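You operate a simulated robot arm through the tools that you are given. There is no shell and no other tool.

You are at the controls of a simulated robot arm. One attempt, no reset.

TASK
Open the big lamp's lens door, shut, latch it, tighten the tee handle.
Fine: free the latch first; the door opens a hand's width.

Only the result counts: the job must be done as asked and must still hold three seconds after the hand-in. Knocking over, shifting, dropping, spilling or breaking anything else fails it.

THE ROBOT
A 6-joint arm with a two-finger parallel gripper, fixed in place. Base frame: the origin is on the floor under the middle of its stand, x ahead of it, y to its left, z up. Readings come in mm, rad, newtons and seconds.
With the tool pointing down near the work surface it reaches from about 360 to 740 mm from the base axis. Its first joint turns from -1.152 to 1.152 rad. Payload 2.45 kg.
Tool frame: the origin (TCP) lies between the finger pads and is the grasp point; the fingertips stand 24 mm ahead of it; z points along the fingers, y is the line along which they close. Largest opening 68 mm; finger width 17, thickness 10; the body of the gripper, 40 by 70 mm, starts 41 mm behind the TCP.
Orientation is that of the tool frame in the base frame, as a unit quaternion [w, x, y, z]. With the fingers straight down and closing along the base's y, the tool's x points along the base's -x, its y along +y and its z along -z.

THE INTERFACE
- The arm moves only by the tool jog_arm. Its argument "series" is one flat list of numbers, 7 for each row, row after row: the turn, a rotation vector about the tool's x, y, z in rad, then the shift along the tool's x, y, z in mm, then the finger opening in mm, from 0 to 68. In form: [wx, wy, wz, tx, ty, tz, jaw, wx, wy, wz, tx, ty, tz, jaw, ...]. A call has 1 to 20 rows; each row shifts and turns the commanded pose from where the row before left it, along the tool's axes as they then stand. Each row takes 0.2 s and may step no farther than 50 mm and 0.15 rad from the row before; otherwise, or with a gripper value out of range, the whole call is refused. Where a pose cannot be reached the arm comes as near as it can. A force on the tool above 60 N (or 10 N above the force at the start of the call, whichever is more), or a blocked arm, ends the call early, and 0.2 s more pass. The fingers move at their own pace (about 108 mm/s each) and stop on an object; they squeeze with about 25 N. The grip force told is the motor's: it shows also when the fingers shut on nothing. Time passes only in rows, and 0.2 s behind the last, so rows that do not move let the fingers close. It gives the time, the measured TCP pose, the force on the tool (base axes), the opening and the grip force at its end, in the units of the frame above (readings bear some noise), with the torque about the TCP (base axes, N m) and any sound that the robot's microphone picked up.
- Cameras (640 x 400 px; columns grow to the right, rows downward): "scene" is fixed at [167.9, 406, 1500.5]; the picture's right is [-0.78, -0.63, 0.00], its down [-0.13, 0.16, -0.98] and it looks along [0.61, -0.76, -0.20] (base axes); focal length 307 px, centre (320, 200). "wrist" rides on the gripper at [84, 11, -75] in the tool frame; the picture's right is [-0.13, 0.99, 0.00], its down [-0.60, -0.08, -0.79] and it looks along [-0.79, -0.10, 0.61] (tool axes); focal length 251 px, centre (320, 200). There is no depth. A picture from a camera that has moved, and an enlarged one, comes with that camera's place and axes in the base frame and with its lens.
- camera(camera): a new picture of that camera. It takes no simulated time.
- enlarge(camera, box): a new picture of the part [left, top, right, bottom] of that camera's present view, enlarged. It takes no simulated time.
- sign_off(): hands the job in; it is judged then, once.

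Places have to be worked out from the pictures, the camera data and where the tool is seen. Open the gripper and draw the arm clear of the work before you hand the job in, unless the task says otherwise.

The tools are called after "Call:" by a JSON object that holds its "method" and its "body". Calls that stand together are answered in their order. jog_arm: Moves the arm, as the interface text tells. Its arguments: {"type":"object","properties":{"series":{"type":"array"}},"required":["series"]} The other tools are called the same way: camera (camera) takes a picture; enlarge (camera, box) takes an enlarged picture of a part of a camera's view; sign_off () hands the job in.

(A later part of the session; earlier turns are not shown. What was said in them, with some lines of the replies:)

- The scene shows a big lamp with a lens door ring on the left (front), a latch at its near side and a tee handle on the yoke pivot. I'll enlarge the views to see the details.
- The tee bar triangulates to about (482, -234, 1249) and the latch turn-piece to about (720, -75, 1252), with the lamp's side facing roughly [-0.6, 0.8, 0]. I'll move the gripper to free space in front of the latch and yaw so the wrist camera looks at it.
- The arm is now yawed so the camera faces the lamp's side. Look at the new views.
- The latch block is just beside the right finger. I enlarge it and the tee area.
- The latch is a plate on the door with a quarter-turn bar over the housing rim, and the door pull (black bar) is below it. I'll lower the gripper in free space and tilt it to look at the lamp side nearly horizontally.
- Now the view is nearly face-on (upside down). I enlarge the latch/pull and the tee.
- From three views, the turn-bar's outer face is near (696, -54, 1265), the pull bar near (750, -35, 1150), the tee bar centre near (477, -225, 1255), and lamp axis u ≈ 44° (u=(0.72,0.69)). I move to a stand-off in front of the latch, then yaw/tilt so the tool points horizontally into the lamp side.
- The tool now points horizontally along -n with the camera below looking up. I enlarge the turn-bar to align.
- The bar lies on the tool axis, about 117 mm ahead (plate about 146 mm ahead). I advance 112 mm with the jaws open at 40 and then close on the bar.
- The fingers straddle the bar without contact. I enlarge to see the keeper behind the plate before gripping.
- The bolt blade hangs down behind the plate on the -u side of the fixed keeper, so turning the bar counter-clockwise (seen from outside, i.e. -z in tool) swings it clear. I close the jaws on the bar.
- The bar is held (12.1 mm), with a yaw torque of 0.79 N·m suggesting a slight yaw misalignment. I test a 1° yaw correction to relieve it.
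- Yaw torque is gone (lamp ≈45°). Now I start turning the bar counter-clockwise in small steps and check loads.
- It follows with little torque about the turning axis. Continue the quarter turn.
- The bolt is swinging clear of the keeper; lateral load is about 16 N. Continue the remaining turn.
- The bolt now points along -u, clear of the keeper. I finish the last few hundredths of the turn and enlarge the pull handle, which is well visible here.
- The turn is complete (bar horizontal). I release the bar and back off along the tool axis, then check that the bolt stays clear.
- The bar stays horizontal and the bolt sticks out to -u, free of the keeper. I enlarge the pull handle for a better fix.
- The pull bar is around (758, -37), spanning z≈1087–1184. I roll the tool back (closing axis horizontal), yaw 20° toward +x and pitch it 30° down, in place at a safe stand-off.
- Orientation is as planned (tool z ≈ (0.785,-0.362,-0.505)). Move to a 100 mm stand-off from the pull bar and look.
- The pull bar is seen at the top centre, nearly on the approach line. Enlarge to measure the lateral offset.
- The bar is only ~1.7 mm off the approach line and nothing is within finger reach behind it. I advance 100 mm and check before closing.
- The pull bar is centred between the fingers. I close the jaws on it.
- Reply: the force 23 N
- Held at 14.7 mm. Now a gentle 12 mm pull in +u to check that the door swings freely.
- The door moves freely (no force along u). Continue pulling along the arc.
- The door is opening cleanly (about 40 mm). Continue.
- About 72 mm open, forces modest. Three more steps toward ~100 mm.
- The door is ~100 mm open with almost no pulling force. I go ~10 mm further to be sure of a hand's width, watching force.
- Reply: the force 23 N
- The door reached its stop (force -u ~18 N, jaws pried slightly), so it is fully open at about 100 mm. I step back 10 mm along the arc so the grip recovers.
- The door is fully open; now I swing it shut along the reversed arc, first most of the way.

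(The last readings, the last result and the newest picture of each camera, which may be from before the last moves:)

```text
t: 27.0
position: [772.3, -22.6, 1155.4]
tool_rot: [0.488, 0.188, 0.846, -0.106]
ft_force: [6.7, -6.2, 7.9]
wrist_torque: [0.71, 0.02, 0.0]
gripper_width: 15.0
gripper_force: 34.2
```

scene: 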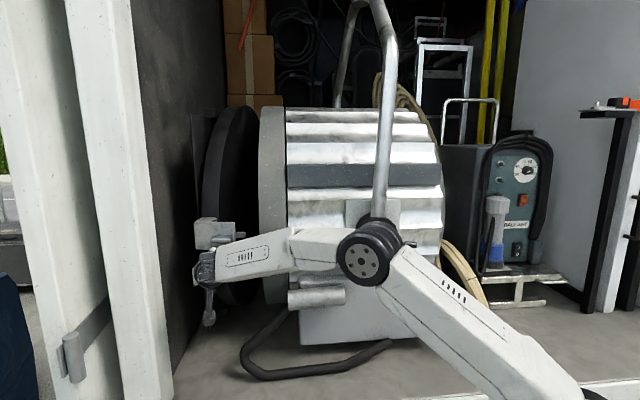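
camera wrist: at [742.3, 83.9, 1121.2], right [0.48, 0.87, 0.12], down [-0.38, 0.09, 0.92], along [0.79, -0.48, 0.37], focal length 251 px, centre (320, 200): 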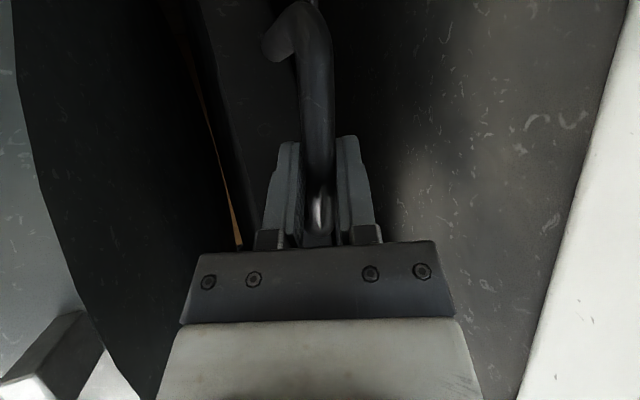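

About 21 mm left. Close the rest slowly.

Call:
{"method": "jog_arm", "body": {"series": [0, 0, 0, 1.86, -9.29, -3.23, 6, 0, 0, 0, 1.03, -5.63, -1.8, 6, 0, 0, 0, 1.03, -5.63, -1.8, 6, 0, 0, 0, 0, 0, 0, 6]}}

Call:
{"method": "camera", "body": {"camera": "scene"}}

Call:
{"method": "enlarge", "body": {"camera": "scene", "box": [215, 200, 335, 300]}}

```text
t: 28.0
position: [758.0, -36.4, 1156.9]
tool_rot: [0.486, 0.188, 0.846, -0.107]
ft_force: [-1.7, 1.5, 9.7]
wrist_torque: [0.46, -0.46, -0.12]
gripper_width: 14.9
gripper_force: 34.5
```

```text
taken
```

scene: 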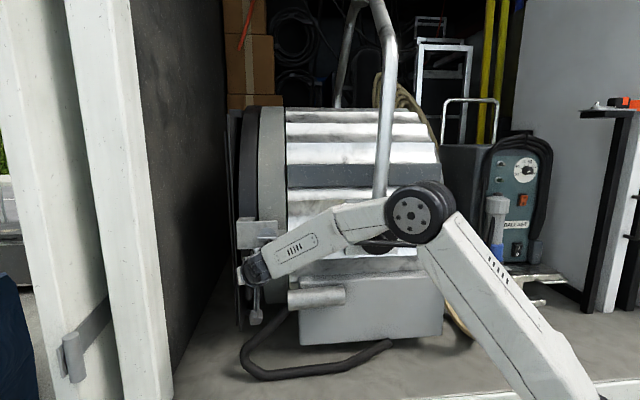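

```text
4.00 times, centred on (275, 250) of scene
camera zoom: at [167.6, 406.1, 1500.5], right [-0.78, -0.63, 0.0], down [-0.13, 0.16, -0.98], along [0.61, -0.76, -0.2], focal length 1227 px, centre (500, 0)
```

zoom: 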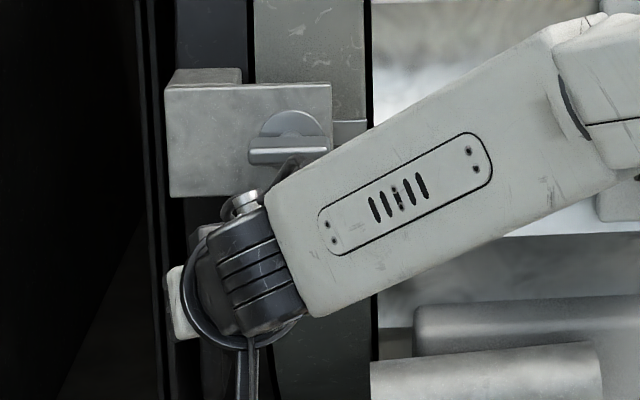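

Nearly closed (about 1 mm from its original place). Push 5 mm further in -u to seat the door firmly.

Call:
{"method": "jog_arm", "body": {"series": [0, 0, 0, 0.43, -2.35, -0.75, 6, 0, 0, 0, 0.43, -2.35, -0.75, 6, 0, 0, 0, 0, 0, 0, 6]}}

```text
t: 28.8
position: [754.0, -36.1, 1155.1]
tool_rot: [0.487, 0.185, 0.847, -0.103]
ft_force: [38.7, 19.9, -0.4]
wrist_torque: [0.46, -0.74, -0.02]
gripper_width: 14.3
gripper_force: 33.9
```

The door is seated (41 N against its stop). I relax the push, open the jaws and retreat along the tool axis.

Call:
{"method": "jog_arm", "body": {"series": [0, 0, 0, -0.4, 2.5, 0.8, 6, 0, 0, 0, 0, 1.0, 0, 40, 0, 0, 0, 0, 0, 0, 40, 0, 0, 0, 0, 0, 0, 40, 0, 0, 0, 0, 0, -25, 40, 0, 0, 0, 0, 0, -40, 40, 0, 0, 0, 0, 0, -40, 40]}}

Call:
{"method": "camera", "body": {"camera": "wrist"}}

Call:
{"method": "enlarge", "body": {"camera": "scene", "box": [215, 200, 335, 300]}}

```text
t: 30.4
position: [669.4, -2.1, 1210.2]
tool_rot: [0.487, 0.188, 0.846, -0.107]
ft_force: [0.4, 0.7, -0.3]
wrist_torque: [0.01, 0.03, -0.02]
gripper_width: 39.9
gripper_force: 0.1
```

```text
taken
camera wrist: at [577.8, 53.1, 1175.7], right [0.48, 0.87, 0.11], down [-0.38, 0.09, 0.92], along [0.79, -0.48, 0.37], focal length 251 px, centre (320, 200)
```

wrist: 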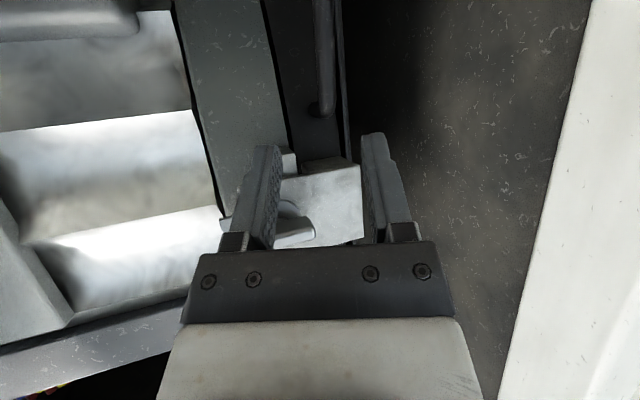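

```text
4.00 times, centred on (275, 250) of scene
camera zoom: at [167.9, 406.0, 1500.5], right [-0.78, -0.63, 0.0], down [-0.13, 0.16, -0.98], along [0.61, -0.76, -0.2], focal length 1227 px, centre (500, 0)
```

zoom: 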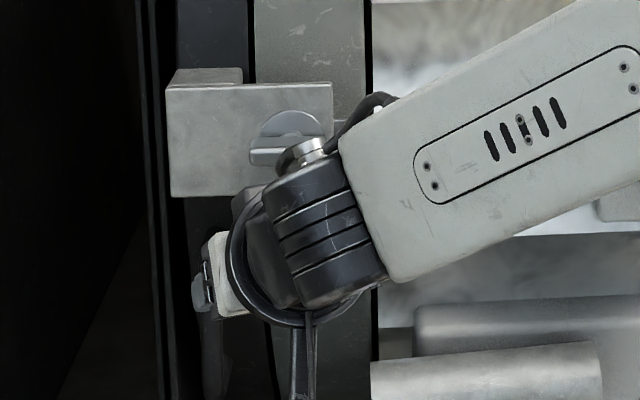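

The plate is back at exactly its closed position in the scene view. I reverse to the latch stand-off and roll so the jaws close vertically on the now-horizontal bar.

Call:
{"method": "jog_arm", "body": {"series": [0, 0, 0, -9.4, 0.7, -37, 40, 0, 0, 0, -9.4, 0.7, -37, 40, 0, -0.1309, 0, 0, 0, 0, 40, 0, -0.1309, 0, 0, 0, 0, 40, 0, -0.1309, 0, 0, 0, 0, 40, 0, -0.1309, 0, 0, 0, 0, 40, 0.1163, 0, 0, 0, 0, 0, 40, 0.1163, 0, 0, 0, 0, 0, 40, 0.1163, 0, 0, 0, 0, 0, 40, 0, 0, -0.1428, 0, 0, 0, 40, 0, 0, -0.1428, 0, 0, 0, 40, 0, 0, -0.1428, 0, 0, 0, 40, 0, 0, -0.1428, 0, 0, 0, 40, 0, 0, -0.1428, 0, 0, 0, 40, 0, 0, -0.1428, 0, 0, 0, 40, 0, 0, -0.1428, 0, 0, 0, 40, 0, 0, -0.1428, 0, 0, 0, 40, 0, 0, -0.1428, 0, 0, 0, 40, 0, 0, -0.1428, 0, 0, 0, 40, 0, 0, -0.1428, 0, 0, 0, 40]}}

Call:
{"method": "camera", "body": {"camera": "wrist"}}

Call:
{"method": "enlarge", "body": {"camera": "wrist", "box": [240, 0, 400, 100]}}

```text
t: 34.6
position: [623.3, 25.5, 1261.7]
tool_rot: [0.27, -0.272, 0.654, -0.652]
ft_force: [-0.3, -0.7, 1.2]
wrist_torque: [0.03, 0.01, -0.01]
gripper_width: 40.1
gripper_force: 0.1
```

```text
taken
camera wrist: at [511.5, 17.5, 1251.5], right [0.09, 0.09, -0.99], down [-0.13, 0.99, 0.08], along [0.99, 0.13, 0.1], focal length 251 px, centre (320, 200)
```

wrist: 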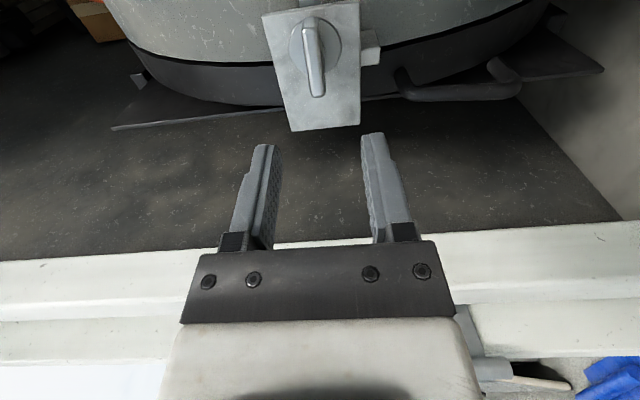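

```text
4.00 times, centred on (320, 50) of wrist
camera zoom: at [511.5, 17.5, 1251.5], right [0.09, 0.09, -0.99], down [-0.13, 0.99, 0.08], along [0.99, 0.13, 0.1], focal length 1006 px, centre (320, 800)
```

zoom: 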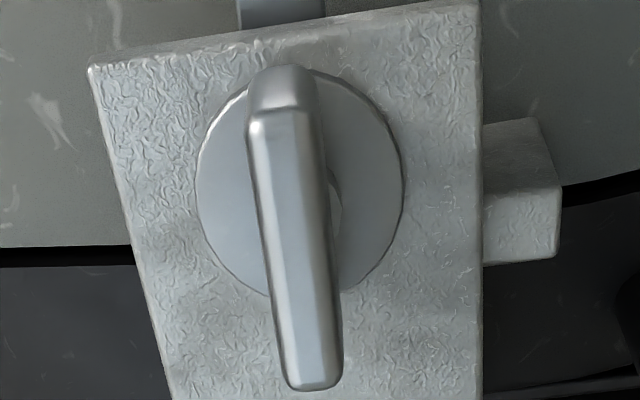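

The bar centre is ~4 mm up and ~4 mm toward -u of the tool axis. I correct that and advance 108 mm around the bar.

Call:
{"method": "jog_arm", "body": {"series": [0, 0, 0, 3.8, -3.8, 30, 40, 0, 0, 0, 0, 0, 30, 40, 0, 0, 0, 0, 0, 28, 40, 0, 0, 0, 0, 0, 14, 40, 0, 0, 0, 0, 0, 6, 40]}}

Call:
{"method": "camera", "body": {"camera": "wrist"}}

```text
t: 35.8
position: [698.8, -56.0, 1266.9]
tool_rot: [0.27, -0.272, 0.655, -0.652]
ft_force: [0.3, 0.2, -0.1]
wrist_torque: [-0.02, 0.0, 0.0]
gripper_width: 40.1
gripper_force: 0.1
```

```text
taken
camera wrist: at [585.6, -63.0, 1255.9], right [0.09, 0.09, -0.99], down [-0.13, 0.99, 0.08], along [0.99, 0.13, 0.1], focal length 251 px, centre (320, 200)
```

wrist: 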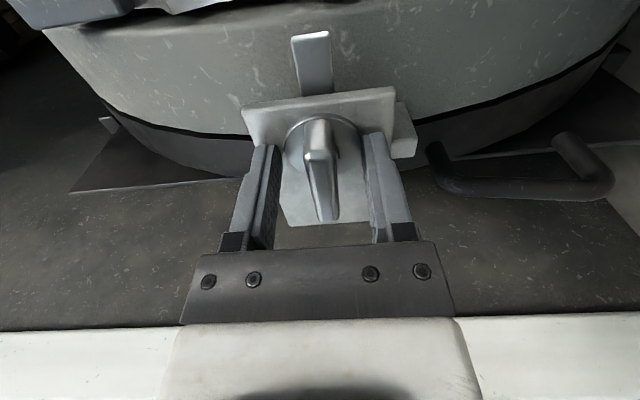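

Fingers straddle the horizontal bar. Close on it.

Call:
{"method": "jog_arm", "body": {"series": [0, 0, 0, 0, 0, 0, 6, 0, 0, 0, 0, 0, 0, 6, 0, 0, 0, 0, 0, 0, 6]}}

```text
t: 36.6
position: [698.0, -55.7, 1264.8]
tool_rot: [0.269, -0.273, 0.655, -0.651]
ft_force: [1.9, -2.0, -9.1]
wrist_torque: [-0.32, -0.32, 0.07]
gripper_width: 11.8
gripper_force: 32.7
```

Grip is good (11.8 mm); I correct the 2 mm height offset and start turning the bar back clockwise.

Call:
{"method": "jog_arm", "body": {"series": [0, 0, 0, 0, 2, 0, 6, 0, 0, 0.12, 0, 0, 0, 6, 0, 0, 0.12, 0, 0, 0, 6, 0, 0, 0.12, 0, 0, 0, 6, 0, 0, 0.12, 0, 0, 0, 6]}}

```text
t: 37.8
position: [698.4, -55.1, 1263.7]
tool_rot: [0.419, -0.106, 0.699, -0.57]
ft_force: [14.5, -9.4, 5.9]
wrist_torque: [-0.36, -0.35, 0.61]
gripper_width: 12.2
gripper_force: 32.2
```

Call:
{"method": "jog_arm", "body": {"series": [0, 0, 0.12, 0, 0, 0, 6, 0, 0, 0.12, 0, 0, 0, 6, 0, 0, 0.12, 0, 0, 0, 6, 0, 0, 0.12, 0, 0, 0, 6]}}

Call:
{"method": "camera", "body": {"camera": "wrist"}}

```text
t: 38.8
position: [698.4, -56.4, 1264.2]
tool_rot: [0.542, 0.064, 0.705, -0.453]
ft_force: [14.1, -11.2, 11.8]
wrist_torque: [0.3, 0.28, -0.35]
gripper_width: 12.2
gripper_force: 32.5
```

```text
taken
camera wrist: at [617.7, -30.4, 1189.0], right [0.63, 0.63, -0.46], down [-0.36, 0.76, 0.54], along [0.69, -0.18, 0.7], focal length 251 px, centre (320, 200)
```

wrist: 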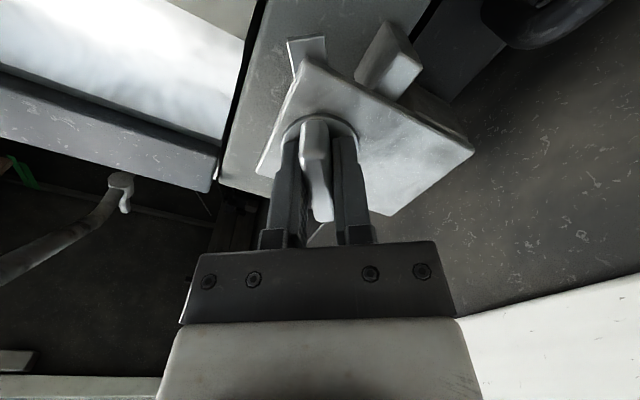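

Continue turning; the bolt is approaching its place behind the keeper.

Call:
{"method": "jog_arm", "body": {"series": [0, 0, 0.12, 0, 0, 0, 6, 0, 0, 0.12, 0, 0, 0, 6, 0, 0, 0.12, 0, 0, 0, 6]}}

```text
t: 39.6
position: [697.6, -55.3, 1263.8]
tool_rot: [0.614, 0.189, 0.683, -0.348]
ft_force: [14.9, -11.3, 8.2]
wrist_torque: [-0.45, -0.46, 0.12]
gripper_width: 11.9
gripper_force: 32.5
```

Call:
{"method": "jog_arm", "body": {"series": [0, 0, 0.12, 0, 0, 0, 6, 0, 0, 0.12, 0, 0, 0, 6, 0, 0, 0.01, 0, 0, 0, 6]}}

Call:
{"method": "camera", "body": {"camera": "wrist"}}

Call:
{"method": "enlarge", "body": {"camera": "wrist", "box": [240, 0, 400, 100]}}

```text
t: 40.4
position: [699.6, -56.6, 1264.6]
tool_rot: [0.653, 0.271, 0.655, -0.269]
ft_force: [21.0, -10.3, 7.5]
wrist_torque: [-0.43, -0.33, 0.02]
gripper_width: 12.1
gripper_force: 32.0
```

```text
taken
camera wrist: at [653.1, 5.4, 1180.2], right [0.7, 0.7, 0.13], down [-0.62, 0.5, 0.61], along [0.36, -0.51, 0.78], focal length 251 px, centre (320, 200)
```

wrist: 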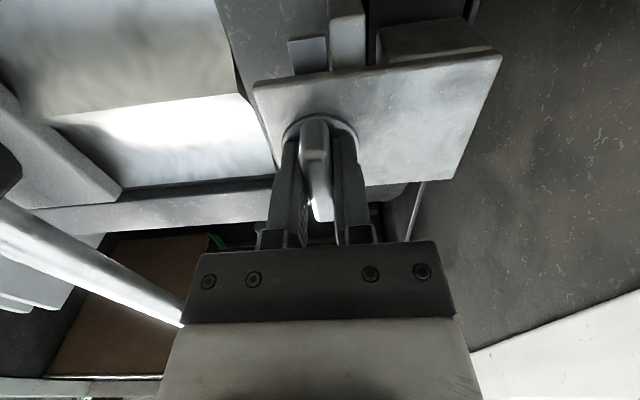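

```text
4.00 times, centred on (320, 50) of wrist
camera zoom: at [653.1, 5.4, 1180.2], right [0.7, 0.7, 0.13], down [-0.62, 0.5, 0.61], along [0.36, -0.51, 0.78], focal length 1006 px, centre (320, 800)
```

zoom: 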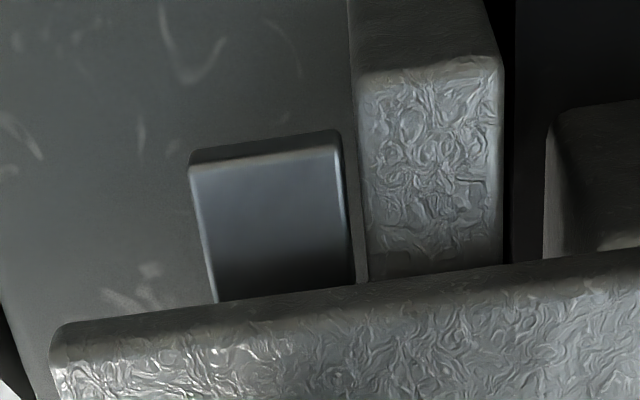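

The bolt is back behind the keeper almost exactly as at the start. I nudge 0.03 rad more to make sure it is at its stop, then release and back off.

Call:
{"method": "jog_arm", "body": {"series": [0, 0, 0.03, 0, 0, 0, 6, 0, 0, 0, 0, 0, 0, 6]}}

Call:
{"method": "enlarge", "body": {"camera": "wrist", "box": [240, 0, 400, 100]}}

```text
t: 41.0
position: [697.2, -55.2, 1263.3]
tool_rot: [0.657, 0.281, 0.65, -0.259]
ft_force: [26.3, -7.6, 9.1]
wrist_torque: [-0.37, 0.47, -0.03]
gripper_width: 12.2
gripper_force: 32.4
```

```text
4.00 times, centred on (320, 50) of wrist
camera zoom: at [654.5, 7.3, 1180.2], right [0.7, 0.7, 0.16], down [-0.63, 0.49, 0.6], along [0.34, -0.52, 0.78], focal length 1006 px, centre (320, 800)
```

zoom: 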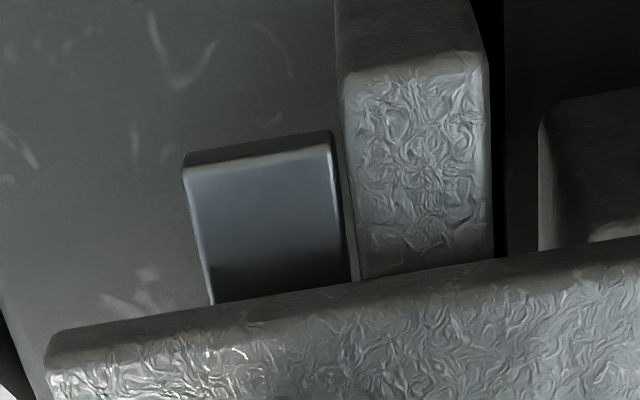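

A resisting torque shows the turn is at its stop and the bolt sits right behind the keeper. Release and back off.

Call:
{"method": "jog_arm", "body": {"series": [0, 0, -0.02, 0, 0, 0, 6, 0, 0, 0, 0, 0, 0, 40, 0, 0, 0, 0, 0, 0, 40, 0, 0, 0, 0, 0, -30, 40, 0, 0, 0, 0, 0, -40, 40, 0, 0, 0, 0, 0, -40, 40]}}

Call:
{"method": "camera", "body": {"camera": "wrist"}}

Call:
{"method": "camera", "body": {"camera": "scene"}}

```text
t: 42.4
position: [615.6, 24.1, 1261.6]
tool_rot: [0.653, 0.275, 0.653, -0.266]
ft_force: [-0.4, -0.8, 0.5]
wrist_torque: [0.02, 0.01, 0.03]
gripper_width: 39.9
gripper_force: 0.1
```

```text
taken
camera wrist: at [570.4, 85.1, 1178.1], right [0.7, 0.7, 0.14], down [-0.62, 0.5, 0.61], along [0.35, -0.51, 0.78], focal length 251 px, centre (320, 200)
```

wrist: 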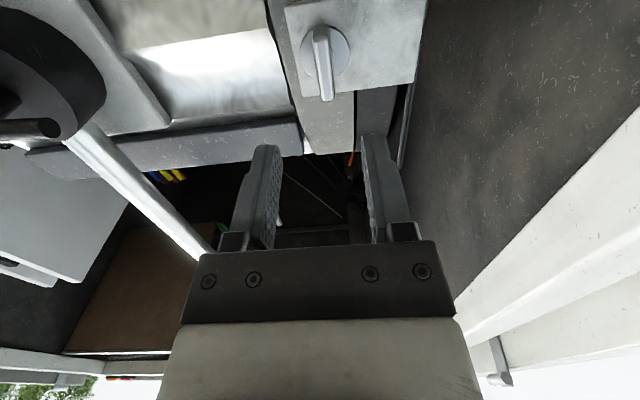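

```text
taken
```

scene: 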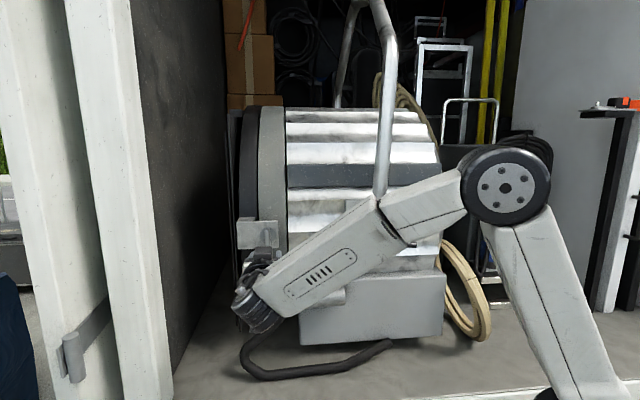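

The latch bar is vertical with the bolt engaged. Next the tee: I close the jaws, yaw to heading -60° and slide along the lamp's front at a safe distance toward the tee to view it closely.

Call:
{"method": "jog_arm", "body": {"series": [0.131, 0, 0, 0, 0, 0, 20, 0.131, 0, 0, 0, 0, 0, 0, 0, 0, 0, 7.3, -41.4, 13.5, 0, 0, 0, 0, 7.3, -41.4, 13.5, 0, 0, 0, 0, 7.3, -41.4, 13.5, 0]}}

Call:
{"method": "camera", "body": {"camera": "wrist"}}

Call:
{"method": "camera", "body": {"camera": "scene"}}

```text
t: 43.6
position: [531.1, -73.9, 1241.4]
tool_rot: [0.612, 0.357, 0.613, -0.349]
ft_force: [0.0, 0.3, 0.2]
wrist_torque: [-0.01, -0.01, 0.03]
gripper_width: 0.2
gripper_force: 23.8
```

```text
taken
camera wrist: at [503.1, -3.9, 1157.7], right [0.86, 0.49, 0.14], down [-0.47, 0.64, 0.61], along [0.21, -0.59, 0.78], focal length 251 px, centre (320, 200)
```

wrist: 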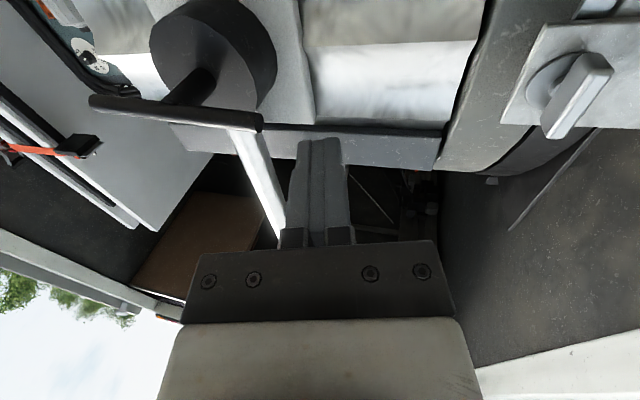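

```text
taken
```

scene: 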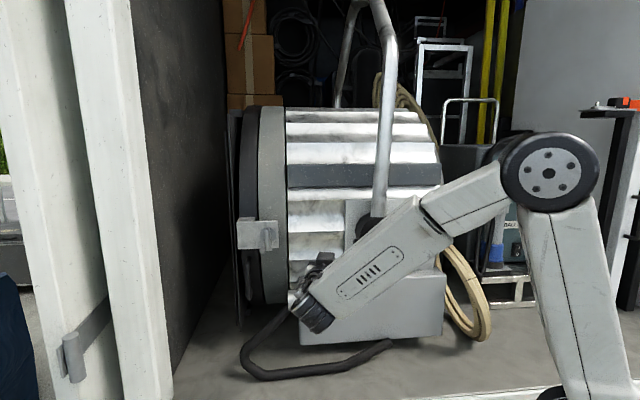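

The tee is clearly visible now. Enlarge to measure its ends and stem.

Call:
{"method": "enlarge", "body": {"camera": "wrist", "box": [70, 0, 310, 150]}}

Call:
{"method": "enlarge", "body": {"camera": "scene", "box": [300, 180, 440, 280]}}

```text
2.67 times, centred on (190, 75) of wrist
camera zoom: at [503.1, -3.9, 1157.7], right [0.86, 0.49, 0.14], down [-0.47, 0.64, 0.61], along [0.21, -0.59, 0.78], focal length 670 px, centre (667, 533)
```

zoom: 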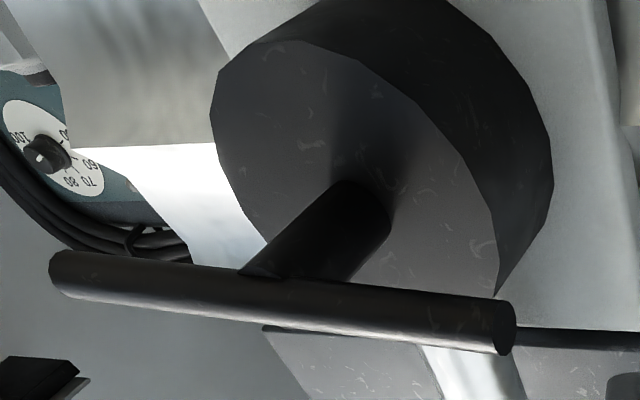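

```text
4.00 times, centred on (370, 230) of scene
camera zoom: at [167.9, 406.0, 1500.5], right [-0.78, -0.63, 0.0], down [-0.13, 0.16, -0.98], along [0.61, -0.76, -0.2], focal length 1227 px, centre (120, 80)
```

zoom: 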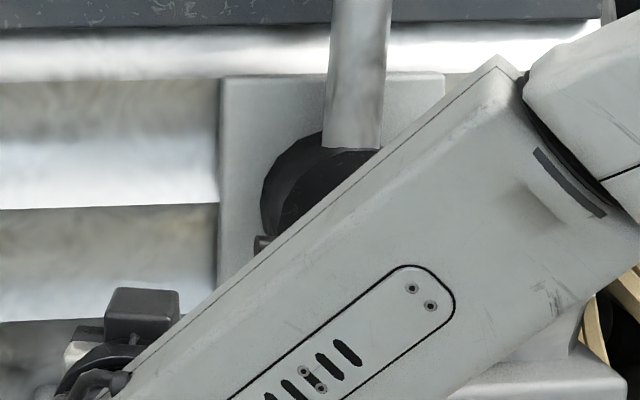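

The tee bar runs from (423,-276,1250) to (532,-177,1262), centre ≈(477.5,-226.5,1256), with ~60 mm clear behind it. I'll bring the closed fingers under its +u end (about 58 mm from centre) to push it up, i.e. turn the tee clockwise.

Call:
{"method": "jog_arm", "body": {"series": [0, 0, 0, 6.1, -34.6, 0, 0, 0, 0, 0, 6.1, -34.6, 0, 0, 0, 0, 0, 0, 0, 30, 0, 0, 0, 0, 0, 0, 30, 0, 0, 0, 0, 0, 0, 21.6, 0]}}

Call:
{"method": "camera", "body": {"camera": "wrist"}}

Call:
{"method": "camera", "body": {"camera": "scene"}}

```text
t: 44.8
position: [512.1, -180.1, 1225.1]
tool_rot: [0.612, 0.359, 0.613, -0.349]
ft_force: [-0.2, 0.3, 1.1]
wrist_torque: [0.03, -0.02, 0.0]
gripper_width: 0.1
gripper_force: 23.7
```

```text
taken
camera wrist: at [484.8, -109.2, 1142.4], right [0.86, 0.49, 0.14], down [-0.47, 0.64, 0.61], along [0.21, -0.59, 0.78], focal length 251 px, centre (320, 200)
```

wrist: 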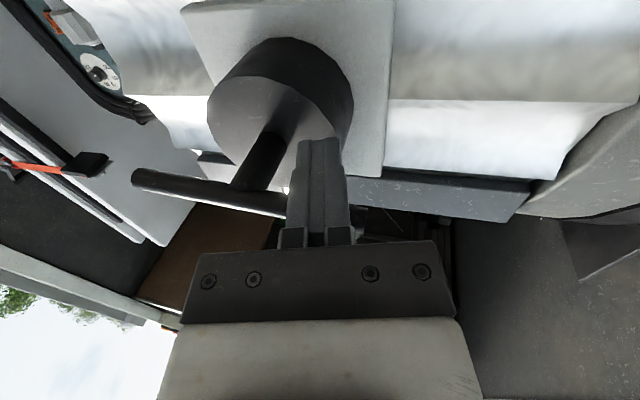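

```text
taken
```

scene: 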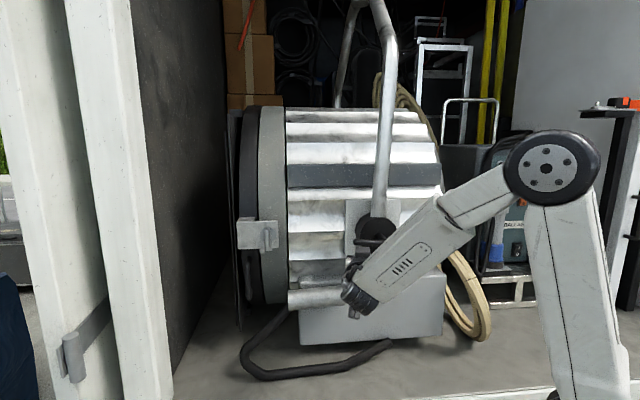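

Fingers are ~20 mm below the bar's +u end. I raise in small steps until contact.

Call:
{"method": "jog_arm", "body": {"series": [0, 0, 0, -5, 0, 0, 0, 0, 0, 0, -5, 0, 0, 0, 0, 0, 0, -5, 0, 0, 0, 0, 0, 0, -5, 0, 0, 0]}}

```text
t: 45.8
position: [512.5, -178.9, 1246.3]
tool_rot: [0.612, 0.357, 0.613, -0.349]
ft_force: [-0.2, 0.2, -1.8]
wrist_torque: [-0.02, 0.01, 0.0]
gripper_width: 0.0
gripper_force: 24.1
```

Call:
{"method": "jog_arm", "body": {"series": [0, 0, 0, -4, 0, 0, 0, 0, 0, 0, -4, 0, 0, 0]}}

Call:
{"method": "camera", "body": {"camera": "wrist"}}

```text
t: 46.4
position: [513.4, -180.0, 1254.5]
tool_rot: [0.611, 0.358, 0.612, -0.351]
ft_force: [-1.1, -0.3, -1.7]
wrist_torque: [0.01, 0.0, -0.02]
gripper_width: 0.0
gripper_force: 24.0
```

```text
taken
camera wrist: at [485.2, -108.4, 1171.8], right [0.86, 0.49, 0.14], down [-0.47, 0.64, 0.61], along [0.21, -0.59, 0.78], focal length 251 px, centre (320, 200)
```

wrist: 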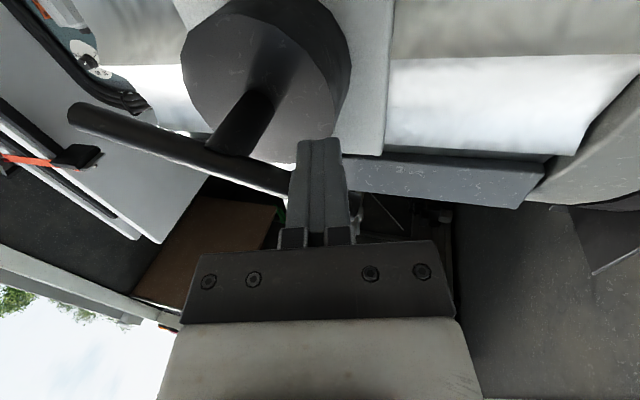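

Only ~2 N and the bar is already turning freely (now about 16° up), so the tee is loose. I follow it around the arc, rolling the tool with it so the finger face stays square to the bar.

Call:
{"method": "jog_arm", "body": {"series": [0, 0, 0.14, -1.3, 0, 0, 0, 0, 0, 0.14, -1.3, 0.2, 0, 0, 0, 0, 0.12, -6.8, 1.5, 0.14, 0, 0, 0, 0.12, -6.8, 1.5, 0.36, 0]}}

Call:
{"method": "camera", "body": {"camera": "wrist"}}

Call:
{"method": "enlarge", "body": {"camera": "scene", "box": [300, 180, 440, 280]}}

```text
t: 47.4
position: [512.2, -179.2, 1272.5]
tool_rot: [0.681, 0.503, 0.5, -0.181]
ft_force: [0.5, 0.4, -1.9]
wrist_torque: [0.04, -0.02, 0.02]
gripper_width: 0.2
gripper_force: 23.6
```

```text
taken
camera wrist: at [519.6, -89.3, 1205.4], right [0.69, 0.39, 0.61], down [-0.72, 0.5, 0.49], along [-0.12, -0.77, 0.62], focal length 251 px, centre (320, 200)
```

wrist: 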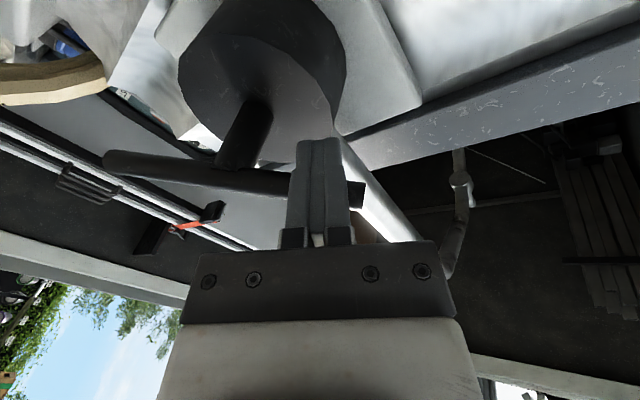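

```text
4.00 times, centred on (370, 230) of scene
camera zoom: at [168.0, 406.0, 1500.5], right [-0.78, -0.63, 0.0], down [-0.13, 0.16, -0.98], along [0.61, -0.76, -0.2], focal length 1227 px, centre (120, 80)
```

zoom: 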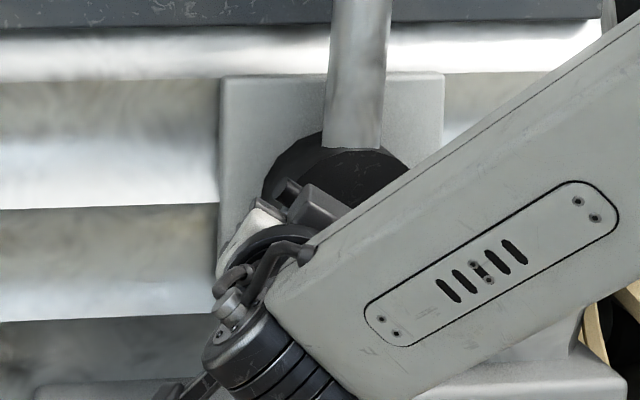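

The tee is following (~30°) with negligible load. Continue around the arc.

Call:
{"method": "jog_arm", "body": {"series": [0, 0, 0.12, -6.8, 1.5, 0.57, 0, 0, 0, 0.12, -6.8, 1.5, 0.77, 0, 0, 0, 0.12, -6.8, 1.5, 0.96, 0]}}

```text
t: 48.2
position: [508.0, -173.2, 1342.8]
tool_rot: [0.7, 0.586, 0.403, -0.058]
ft_force: [-0.3, -0.2, 0.3]
wrist_torque: [-0.02, 0.03, -0.01]
gripper_width: 0.2
gripper_force: 23.5
out of reach, approached as far as the arm can: row 2, 3
```

The arm ran out of reach for that pose and drifted up to z≈1343. I check where everything is.

Call:
{"method": "camera", "body": {"camera": "scene"}}

Call:
{"method": "camera", "body": {"camera": "wrist"}}

Call:
{"method": "enlarge", "body": {"camera": "scene", "box": [300, 150, 440, 280]}}

```text
taken
```

scene: 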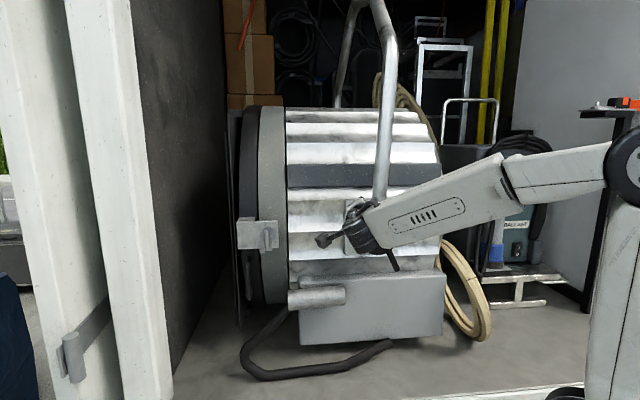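

```text
taken
camera wrist: at [531.9, -72.9, 1298.3], right [0.46, 0.25, 0.85], down [-0.84, 0.43, 0.33], along [-0.28, -0.87, 0.41], focal length 251 px, centre (320, 200)
```

wrist: 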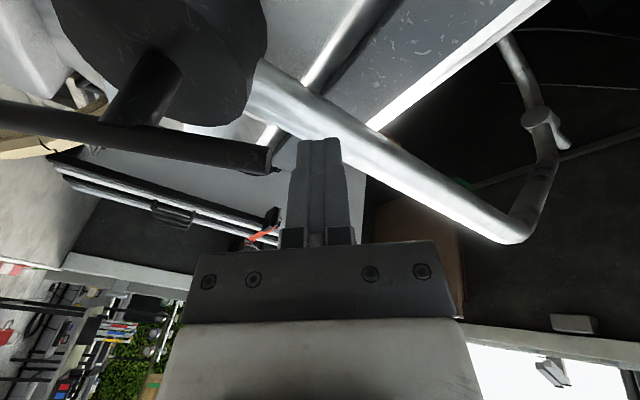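

```text
3.08 times, centred on (370, 215) of scene
camera zoom: at [167.9, 406.0, 1500.5], right [-0.78, -0.63, 0.0], down [-0.13, 0.16, -0.98], along [0.61, -0.76, -0.2], focal length 944 px, centre (166, 154)
```

zoom: 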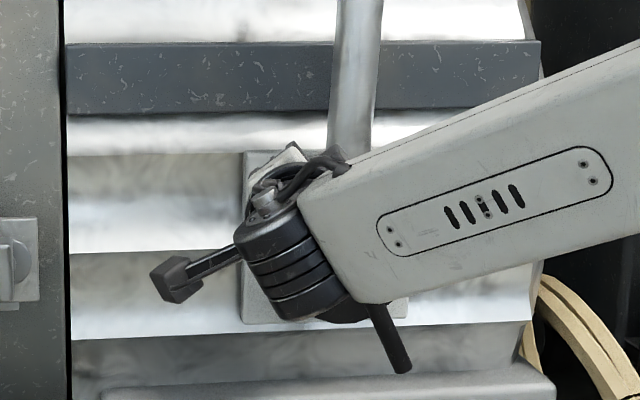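

The tee bar got pushed to about 68° (its lower end shows in the scene view); nothing else was touched. This roll direction runs out of reach, so I'll retreat, unroll, and re-approach with the opposite roll (tool x toward -u) to push the bar's top end onward.

Call:
{"method": "jog_arm", "body": {"series": [0, 0, -0.1, 0, 3, -25, 0]}}

```text
t: 48.6
position: [496.2, -152.2, 1342.8]
tool_rot: [0.699, 0.564, 0.43, -0.09]
ft_force: [-0.8, -0.2, 0.3]
wrist_torque: [0.02, 0.03, 0.02]
gripper_width: 0.0
gripper_force: 23.9
```

Commands continue from the achieved pose. I retreat further and roll the tool round to x ≈ -u in free space.

Call:
{"method": "jog_arm", "body": {"series": [0, 0, -0.139, 0, 0, -36, 0, 0, 0, -0.139, 0, 0, 0, 0, 0, 0, -0.139, 0, 0, 0, 0, 0, 0, -0.139, 0, 0, 0, 0, 0, 0, -0.139, 0, 0, 0, 0, 0, 0, -0.139, 0, 0, 0, 0, 0, 0, -0.139, 0, 0, 0, 0, 0, 0, -0.139, 0, 0, 0, 0, 0, 0, -0.139, 0, 0, 0, 0, 0, 0, -0.139, 0, 0, 0, 0, 0, 0, -0.139, 0, 0, 0, 0, 0, 0, -0.139, 0, 0, 0, 0, 0, 0, -0.139, 0, 0, 0, 0, 0, 0, -0.139, 0, 0, 0, 0, 0, 0, -0.139, 0, 0, 0, 0, 0, 0, -0.139, 0, 0, 0, 0, 0, 0, -0.139, 0, 0, 0, 0]}}

Call:
{"method": "camera", "body": {"camera": "wrist"}}

Call:
{"method": "camera", "body": {"camera": "scene"}}

```text
t: 52.2
position: [478.2, -120.4, 1343.1]
tool_rot: [0.181, -0.184, 0.685, -0.681]
ft_force: [-0.1, 0.4, 0.0]
wrist_torque: [0.04, 0.01, 0.01]
gripper_width: 0.0
gripper_force: 23.9
```

```text
taken
camera wrist: at [368.2, -98.6, 1332.7], right [0.11, 0.07, -0.99], down [0.13, 0.99, 0.08], along [0.99, -0.13, 0.1], focal length 251 px, centre (320, 200)
```

wrist: 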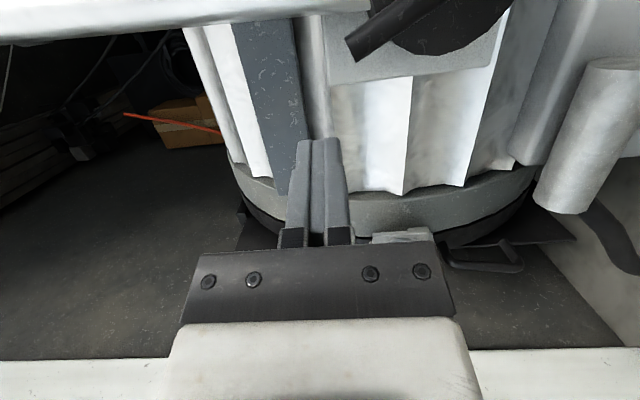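

```text
taken
```

scene: 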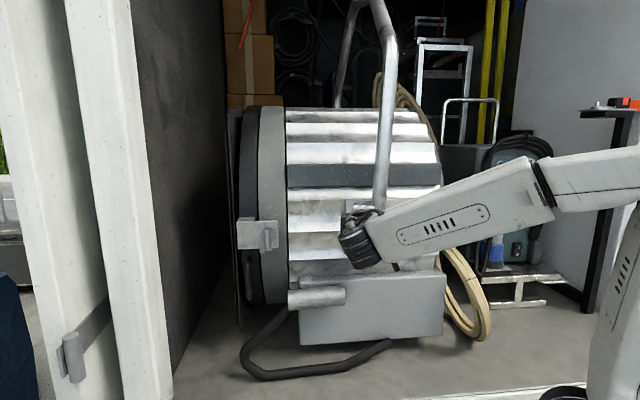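

Good: x ≈ -u, tool horizontal. The bar's upper end shows at the top of the wrist view; enlarge to measure it.

Call:
{"method": "enlarge", "body": {"camera": "wrist", "box": [300, 0, 540, 150]}}

Call:
{"method": "enlarge", "body": {"camera": "scene", "box": [320, 190, 420, 290]}}

```text
2.67 times, centred on (420, 75) of wrist
camera zoom: at [368.2, -98.6, 1332.7], right [0.11, 0.07, -0.99], down [0.13, 0.99, 0.08], along [0.99, -0.13, 0.1], focal length 670 px, centre (53, 533)
```

zoom: 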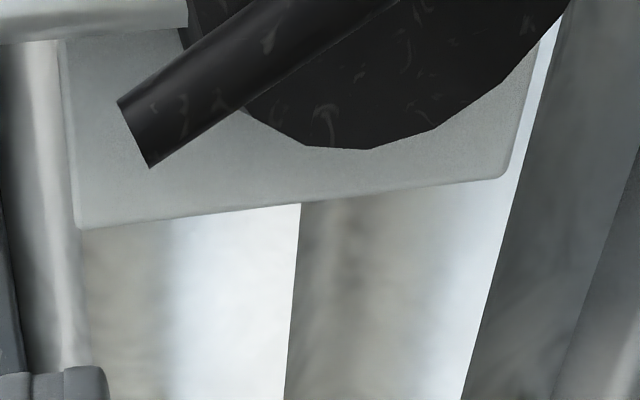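

```text
4.00 times, centred on (370, 240) of scene
camera zoom: at [167.9, 406.0, 1500.5], right [-0.78, -0.63, 0.0], down [-0.13, 0.16, -0.98], along [0.61, -0.76, -0.2], focal length 1227 px, centre (120, 40)
```

zoom: 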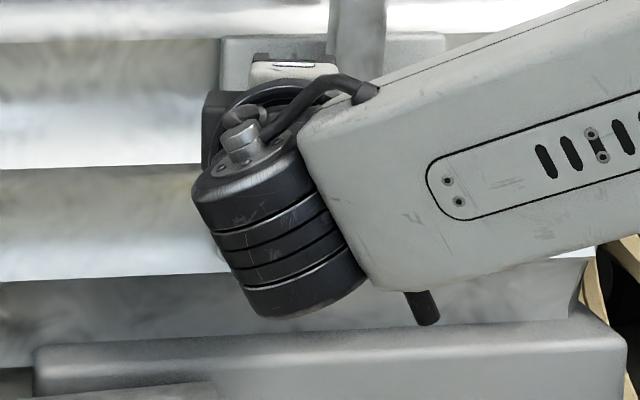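

The bar's upper end is at about (503,-202,1323), i.e. the bar is at ~62°. I place the closed fingers on its +u side near the top, ready to push toward -u.

Call:
{"method": "jog_arm", "body": {"series": [0, 0, 0, 0, 39, 0, 0, 0, 0, 0, 0, 0, 30, 0, 0, 0, 0, 0, 0, 38, 0]}}

Call:
{"method": "camera", "body": {"camera": "wrist"}}

```text
t: 53.0
position: [512.7, -179.6, 1304.6]
tool_rot: [0.182, -0.184, 0.685, -0.681]
ft_force: [0.7, -0.7, 0.0]
wrist_torque: [0.03, -0.03, -0.02]
gripper_width: 0.2
gripper_force: 23.1
```

```text
taken
camera wrist: at [401.5, -157.7, 1295.1], right [0.11, 0.07, -0.99], down [0.13, 0.99, 0.08], along [0.99, -0.13, 0.1], focal length 251 px, centre (320, 200)
```

wrist: 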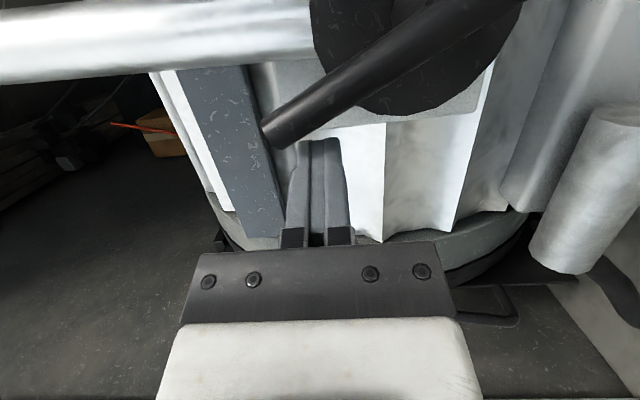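

The fingers are just on the +u side of the bar. Push toward -u in small steps, watching for resistance.

Call:
{"method": "jog_arm", "body": {"series": [0, 0, 0, 4.83, 0, 1.3, 0, 0, 0, 0, 4.83, 0, 1.3, 0, 0, 0, 0, 4.83, 0, 1.3, 0, 0, 0, 0, 4.83, 0, 1.3, 0]}}

Call:
{"method": "camera", "body": {"camera": "wrist"}}

```text
t: 54.0
position: [498.3, -194.0, 1305.7]
tool_rot: [0.182, -0.184, 0.685, -0.681]
ft_force: [1.3, 1.2, 0.8]
wrist_torque: [-0.02, 0.02, 0.03]
gripper_width: 0.2
gripper_force: 23.3
```

```text
taken
camera wrist: at [387.4, -171.1, 1294.5], right [0.11, 0.07, -0.99], down [0.13, 0.99, 0.08], along [0.99, -0.13, 0.1], focal length 251 px, centre (320, 200)
```

wrist: 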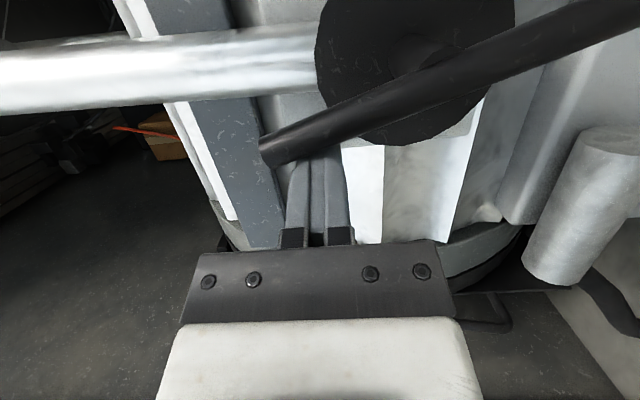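

Still turning freely (~2 N). Continue pushing toward vertical.

Call:
{"method": "jog_arm", "body": {"series": [0, 0, 0, 5.3, -0.8, 1.42, 0, 0, 0, 0, 5.3, -0.8, 1.42, 0, 0, 0, 0, 5.3, -0.8, 1.42, 0, 0, 0, 0, 5.3, -0.8, 1.42, 0]}}

Call:
{"method": "camera", "body": {"camera": "wrist"}}

```text
t: 55.0
position: [485.8, -207.3, 1306.4]
tool_rot: [0.184, -0.189, 0.684, -0.68]
ft_force: [19.2, 22.7, -3.6]
wrist_torque: [0.11, 0.05, 0.19]
gripper_width: 0.0
gripper_force: 24.1
```

```text
taken
camera wrist: at [375.5, -185.2, 1296.8], right [0.1, 0.07, -0.99], down [0.12, 0.99, 0.08], along [0.99, -0.12, 0.09], focal length 251 px, centre (320, 200)
```

wrist: 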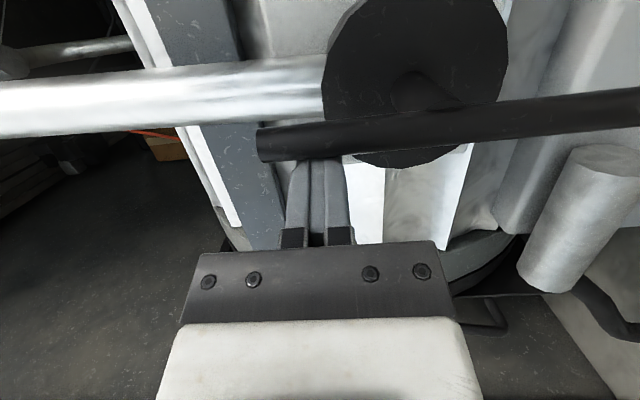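

Resistance appears now (≈30 N at ~50 mm radius, bar near vertical). I keep pushing to tighten.

Call:
{"method": "jog_arm", "body": {"series": [0, 0, 0, 2.9, 0, 0.78, 0, 0, 0, 0, 2.9, 0, 0.78, 0]}}

Call:
{"method": "camera", "body": {"camera": "wrist"}}

```text
t: 55.6
position: [485.9, -206.1, 1307.5]
tool_rot: [0.191, -0.197, 0.682, -0.678]
ft_force: [12.2, 11.0, -1.6]
wrist_torque: [0.16, 0.06, 0.11]
gripper_width: 0.0
gripper_force: 24.1
stopped in row 2: the force on the tool passed its limit at 62 N (the readings are from after the stop); the commanded pose is now the measured one
```

```text
taken
camera wrist: at [374.9, -187.6, 1297.2], right [0.1, 0.07, -0.99], down [0.1, 0.99, 0.08], along [0.99, -0.1, 0.09], focal length 251 px, centre (320, 200)
```

wrist: 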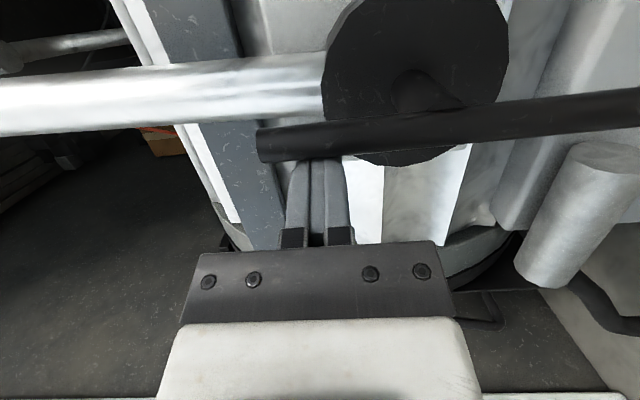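

It hit a hard stop at 62 N (~3 N·m) without further movement. I apply one more push nearer the bar's end for greater torque to be sure it is truly tight.

Call:
{"method": "jog_arm", "body": {"series": [0, 0, 0, -4, 0, -1, 0, 0, 0, 0, 0, -11, 0, 0, 0, 0, 0, 3, 0, 0.8, 0, 0, 0, 0, 2.5, 0, 0.7, 0, 0, 0, 0, 2.5, 0, 0.7, 0, 0, 0, 0, 2.5, 0, 0.7, 0, 0, 0, 0, 2.5, 0, 0.7, 0]}}

Call:
{"method": "camera", "body": {"camera": "wrist"}}

```text
t: 57.1
position: [486.6, -207.0, 1319.2]
tool_rot: [0.198, -0.207, 0.68, -0.675]
ft_force: [10.4, 11.6, -0.5]
wrist_torque: [0.17, 0.03, 0.1]
gripper_width: 0.0
gripper_force: 23.4
stopped in row 7: the force on the tool passed its limit at 62 N (the readings are from after the stop); the commanded pose is now the measured one
```

```text
taken
camera wrist: at [374.6, -191.0, 1310.0], right [0.09, 0.07, -0.99], down [0.07, 0.99, 0.08], along [0.99, -0.08, 0.09], focal length 251 px, centre (320, 200)
```

wrist: 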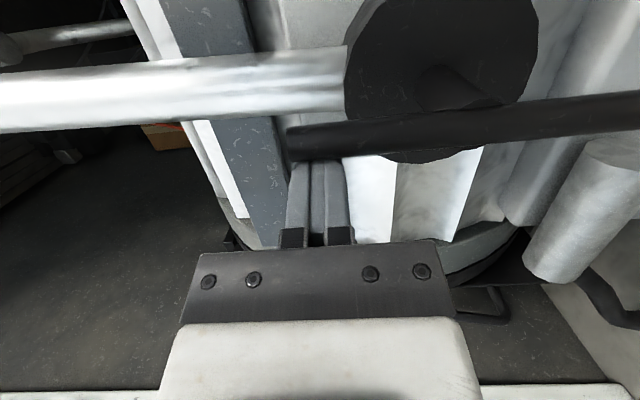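

The bar stays at the same ~86° at ~3.9 N·m: the tee is tight at its stop. I back off the bar and retreat outward.

Call:
{"method": "jog_arm", "body": {"series": [0, 0, 0, -6, 0, 0, 0, 0, 0, 0, -6, 0, 0, 0, 0, 0, 0, 0, 0, -30, 0, 0, 0, 0, 0, 0, -40, 0]}}

Call:
{"method": "camera", "body": {"camera": "wrist"}}

Call:
{"method": "camera", "body": {"camera": "scene"}}

```text
t: 58.1
position: [453.6, -142.7, 1320.5]
tool_rot: [0.196, -0.203, 0.681, -0.676]
ft_force: [-0.6, 0.9, -0.3]
wrist_torque: [-0.02, 0.01, 0.0]
gripper_width: 0.4
gripper_force: 23.3
```

```text
taken
camera wrist: at [342.8, -125.8, 1310.0], right [0.1, 0.07, -0.99], down [0.08, 0.99, 0.08], along [0.99, -0.09, 0.09], focal length 251 px, centre (320, 200)
```

wrist: 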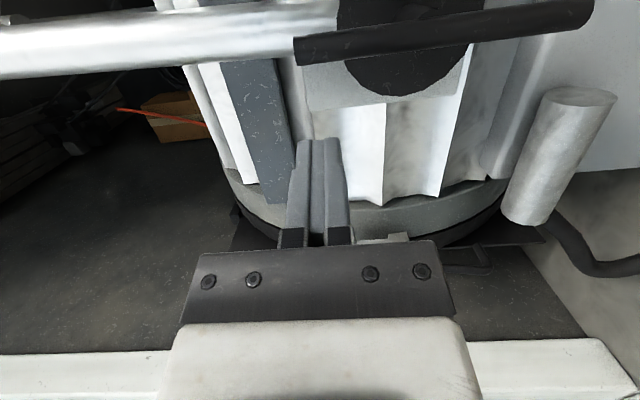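

```text
taken
```

scene: 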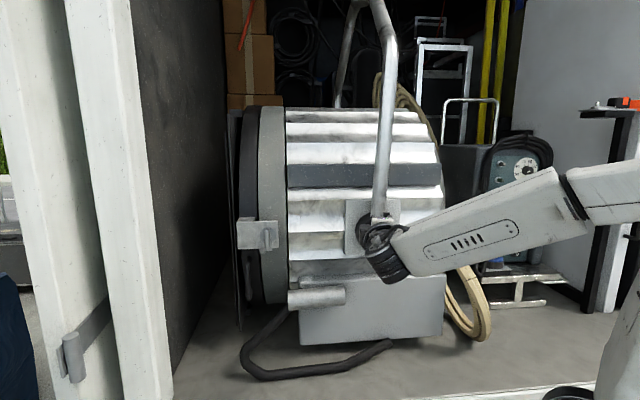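

The tee stays put. I open the gripper and draw the arm up and clear of the lamp.

Call:
{"method": "jog_arm", "body": {"series": [0, 0, 0, 0, 0, -15, 30, 0, 0, 0, 0, -35, 0, 60, 0, 0, 0, 0, -35, 0, 60, 0, 0, 0, 0, -35, 0, 60, 0, 0, 0, 0, -35, 0, 60]}}

Call:
{"method": "camera", "body": {"camera": "scene"}}

Call:
{"method": "enlarge", "body": {"camera": "scene", "box": [220, 190, 440, 300]}}

```text
t: 59.3
position: [480.1, -128.5, 1451.1]
tool_rot: [0.196, -0.204, 0.68, -0.676]
ft_force: [0.6, 0.3, 0.2]
wrist_torque: [-0.01, 0.02, -0.01]
gripper_width: 59.8
gripper_force: 0.1
out of reach, approached as far as the arm can: row 2, 3, 4, 5
```

```text
taken
```

scene: 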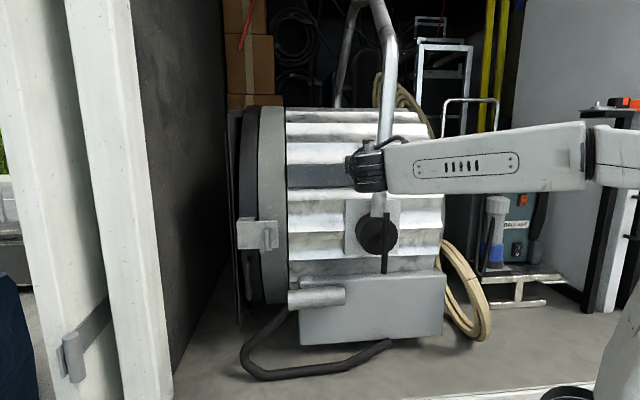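

```text
2.91 times, centred on (330, 245) of scene
camera zoom: at [167.9, 406.0, 1500.5], right [-0.78, -0.63, 0.0], down [-0.13, 0.16, -0.98], along [0.61, -0.76, -0.2], focal length 892 px, centre (291, 69)
```

zoom: 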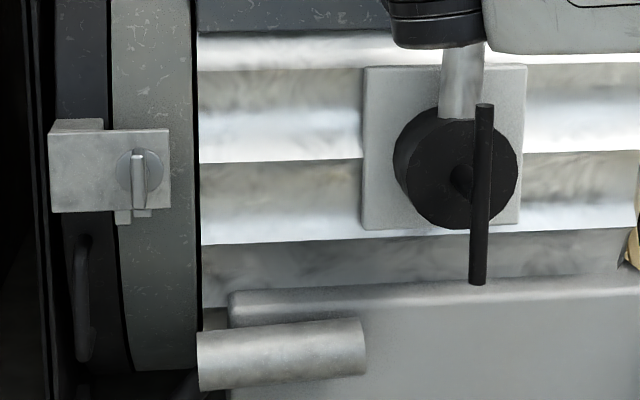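

Door shut, latch bar upright with bolt behind the keeper, and tee turned to its stop. One last close look at the latch before handing in.

Call:
{"method": "enlarge", "body": {"camera": "scene", "box": [220, 200, 300, 270]}}

Call:
{"method": "camera", "body": {"camera": "wrist"}}

```text
5.71 times, centred on (260, 235) of scene
camera zoom: at [167.9, 406.0, 1500.5], right [-0.78, -0.63, 0.0], down [-0.13, 0.16, -0.98], along [0.61, -0.76, -0.2], focal length 1753 px, centre (663, 0)
```

zoom: 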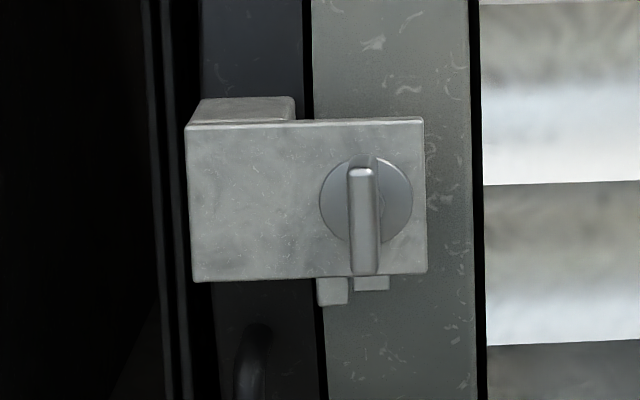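

```text
taken
camera wrist: at [368.3, -111.8, 1441.6], right [0.1, 0.07, -0.99], down [0.08, 0.99, 0.08], along [0.99, -0.09, 0.09], focal length 251 px, centre (320, 200)
```

wrist: 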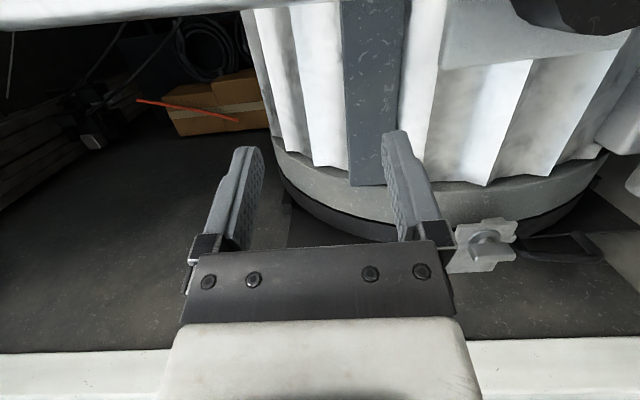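

The latch is seated as at the start, the door is closed, the tee is tight, and the open gripper is clear of the work. I hand the job in.

Call:
{"method": "sign_off", "body": {}}

```text
The job is handed in.
```

The lens door was opened, shut and latched again, and the tee handle is tight. I've handed the job in and don't have the verdict yet.

- **Latch freed:** I gave the latch bar a quarter turn counter-clockwise, which swung the bolt clear of its keeper.
- **Door opened and shut:** I pulled it by its handle until it hit its stop, about 100 mm, then pushed it shut. In the pictures the latch plate is back where it started.
- **Latched:** I turned the bar back to its stop. The bolt sits behind the keeper as it did at the start, with the bar perhaps 1–2° off its original angle.
- **Tee handle tightened:** I turned it clockwise about 80° to a hard stop. Two pushes to the 62 N force limit (about 3 and 4 N·m) moved it no further.

While turning the tee, the arm ran out of reach and moved about 50 mm higher than commanded. That pushed the tee bar further round in the tightening direction. The force readings and pictures showed no contact with anything else. I then came back with the tool turned the other way to finish tightening.

The gripper is open and the arm is clear of the lamp.
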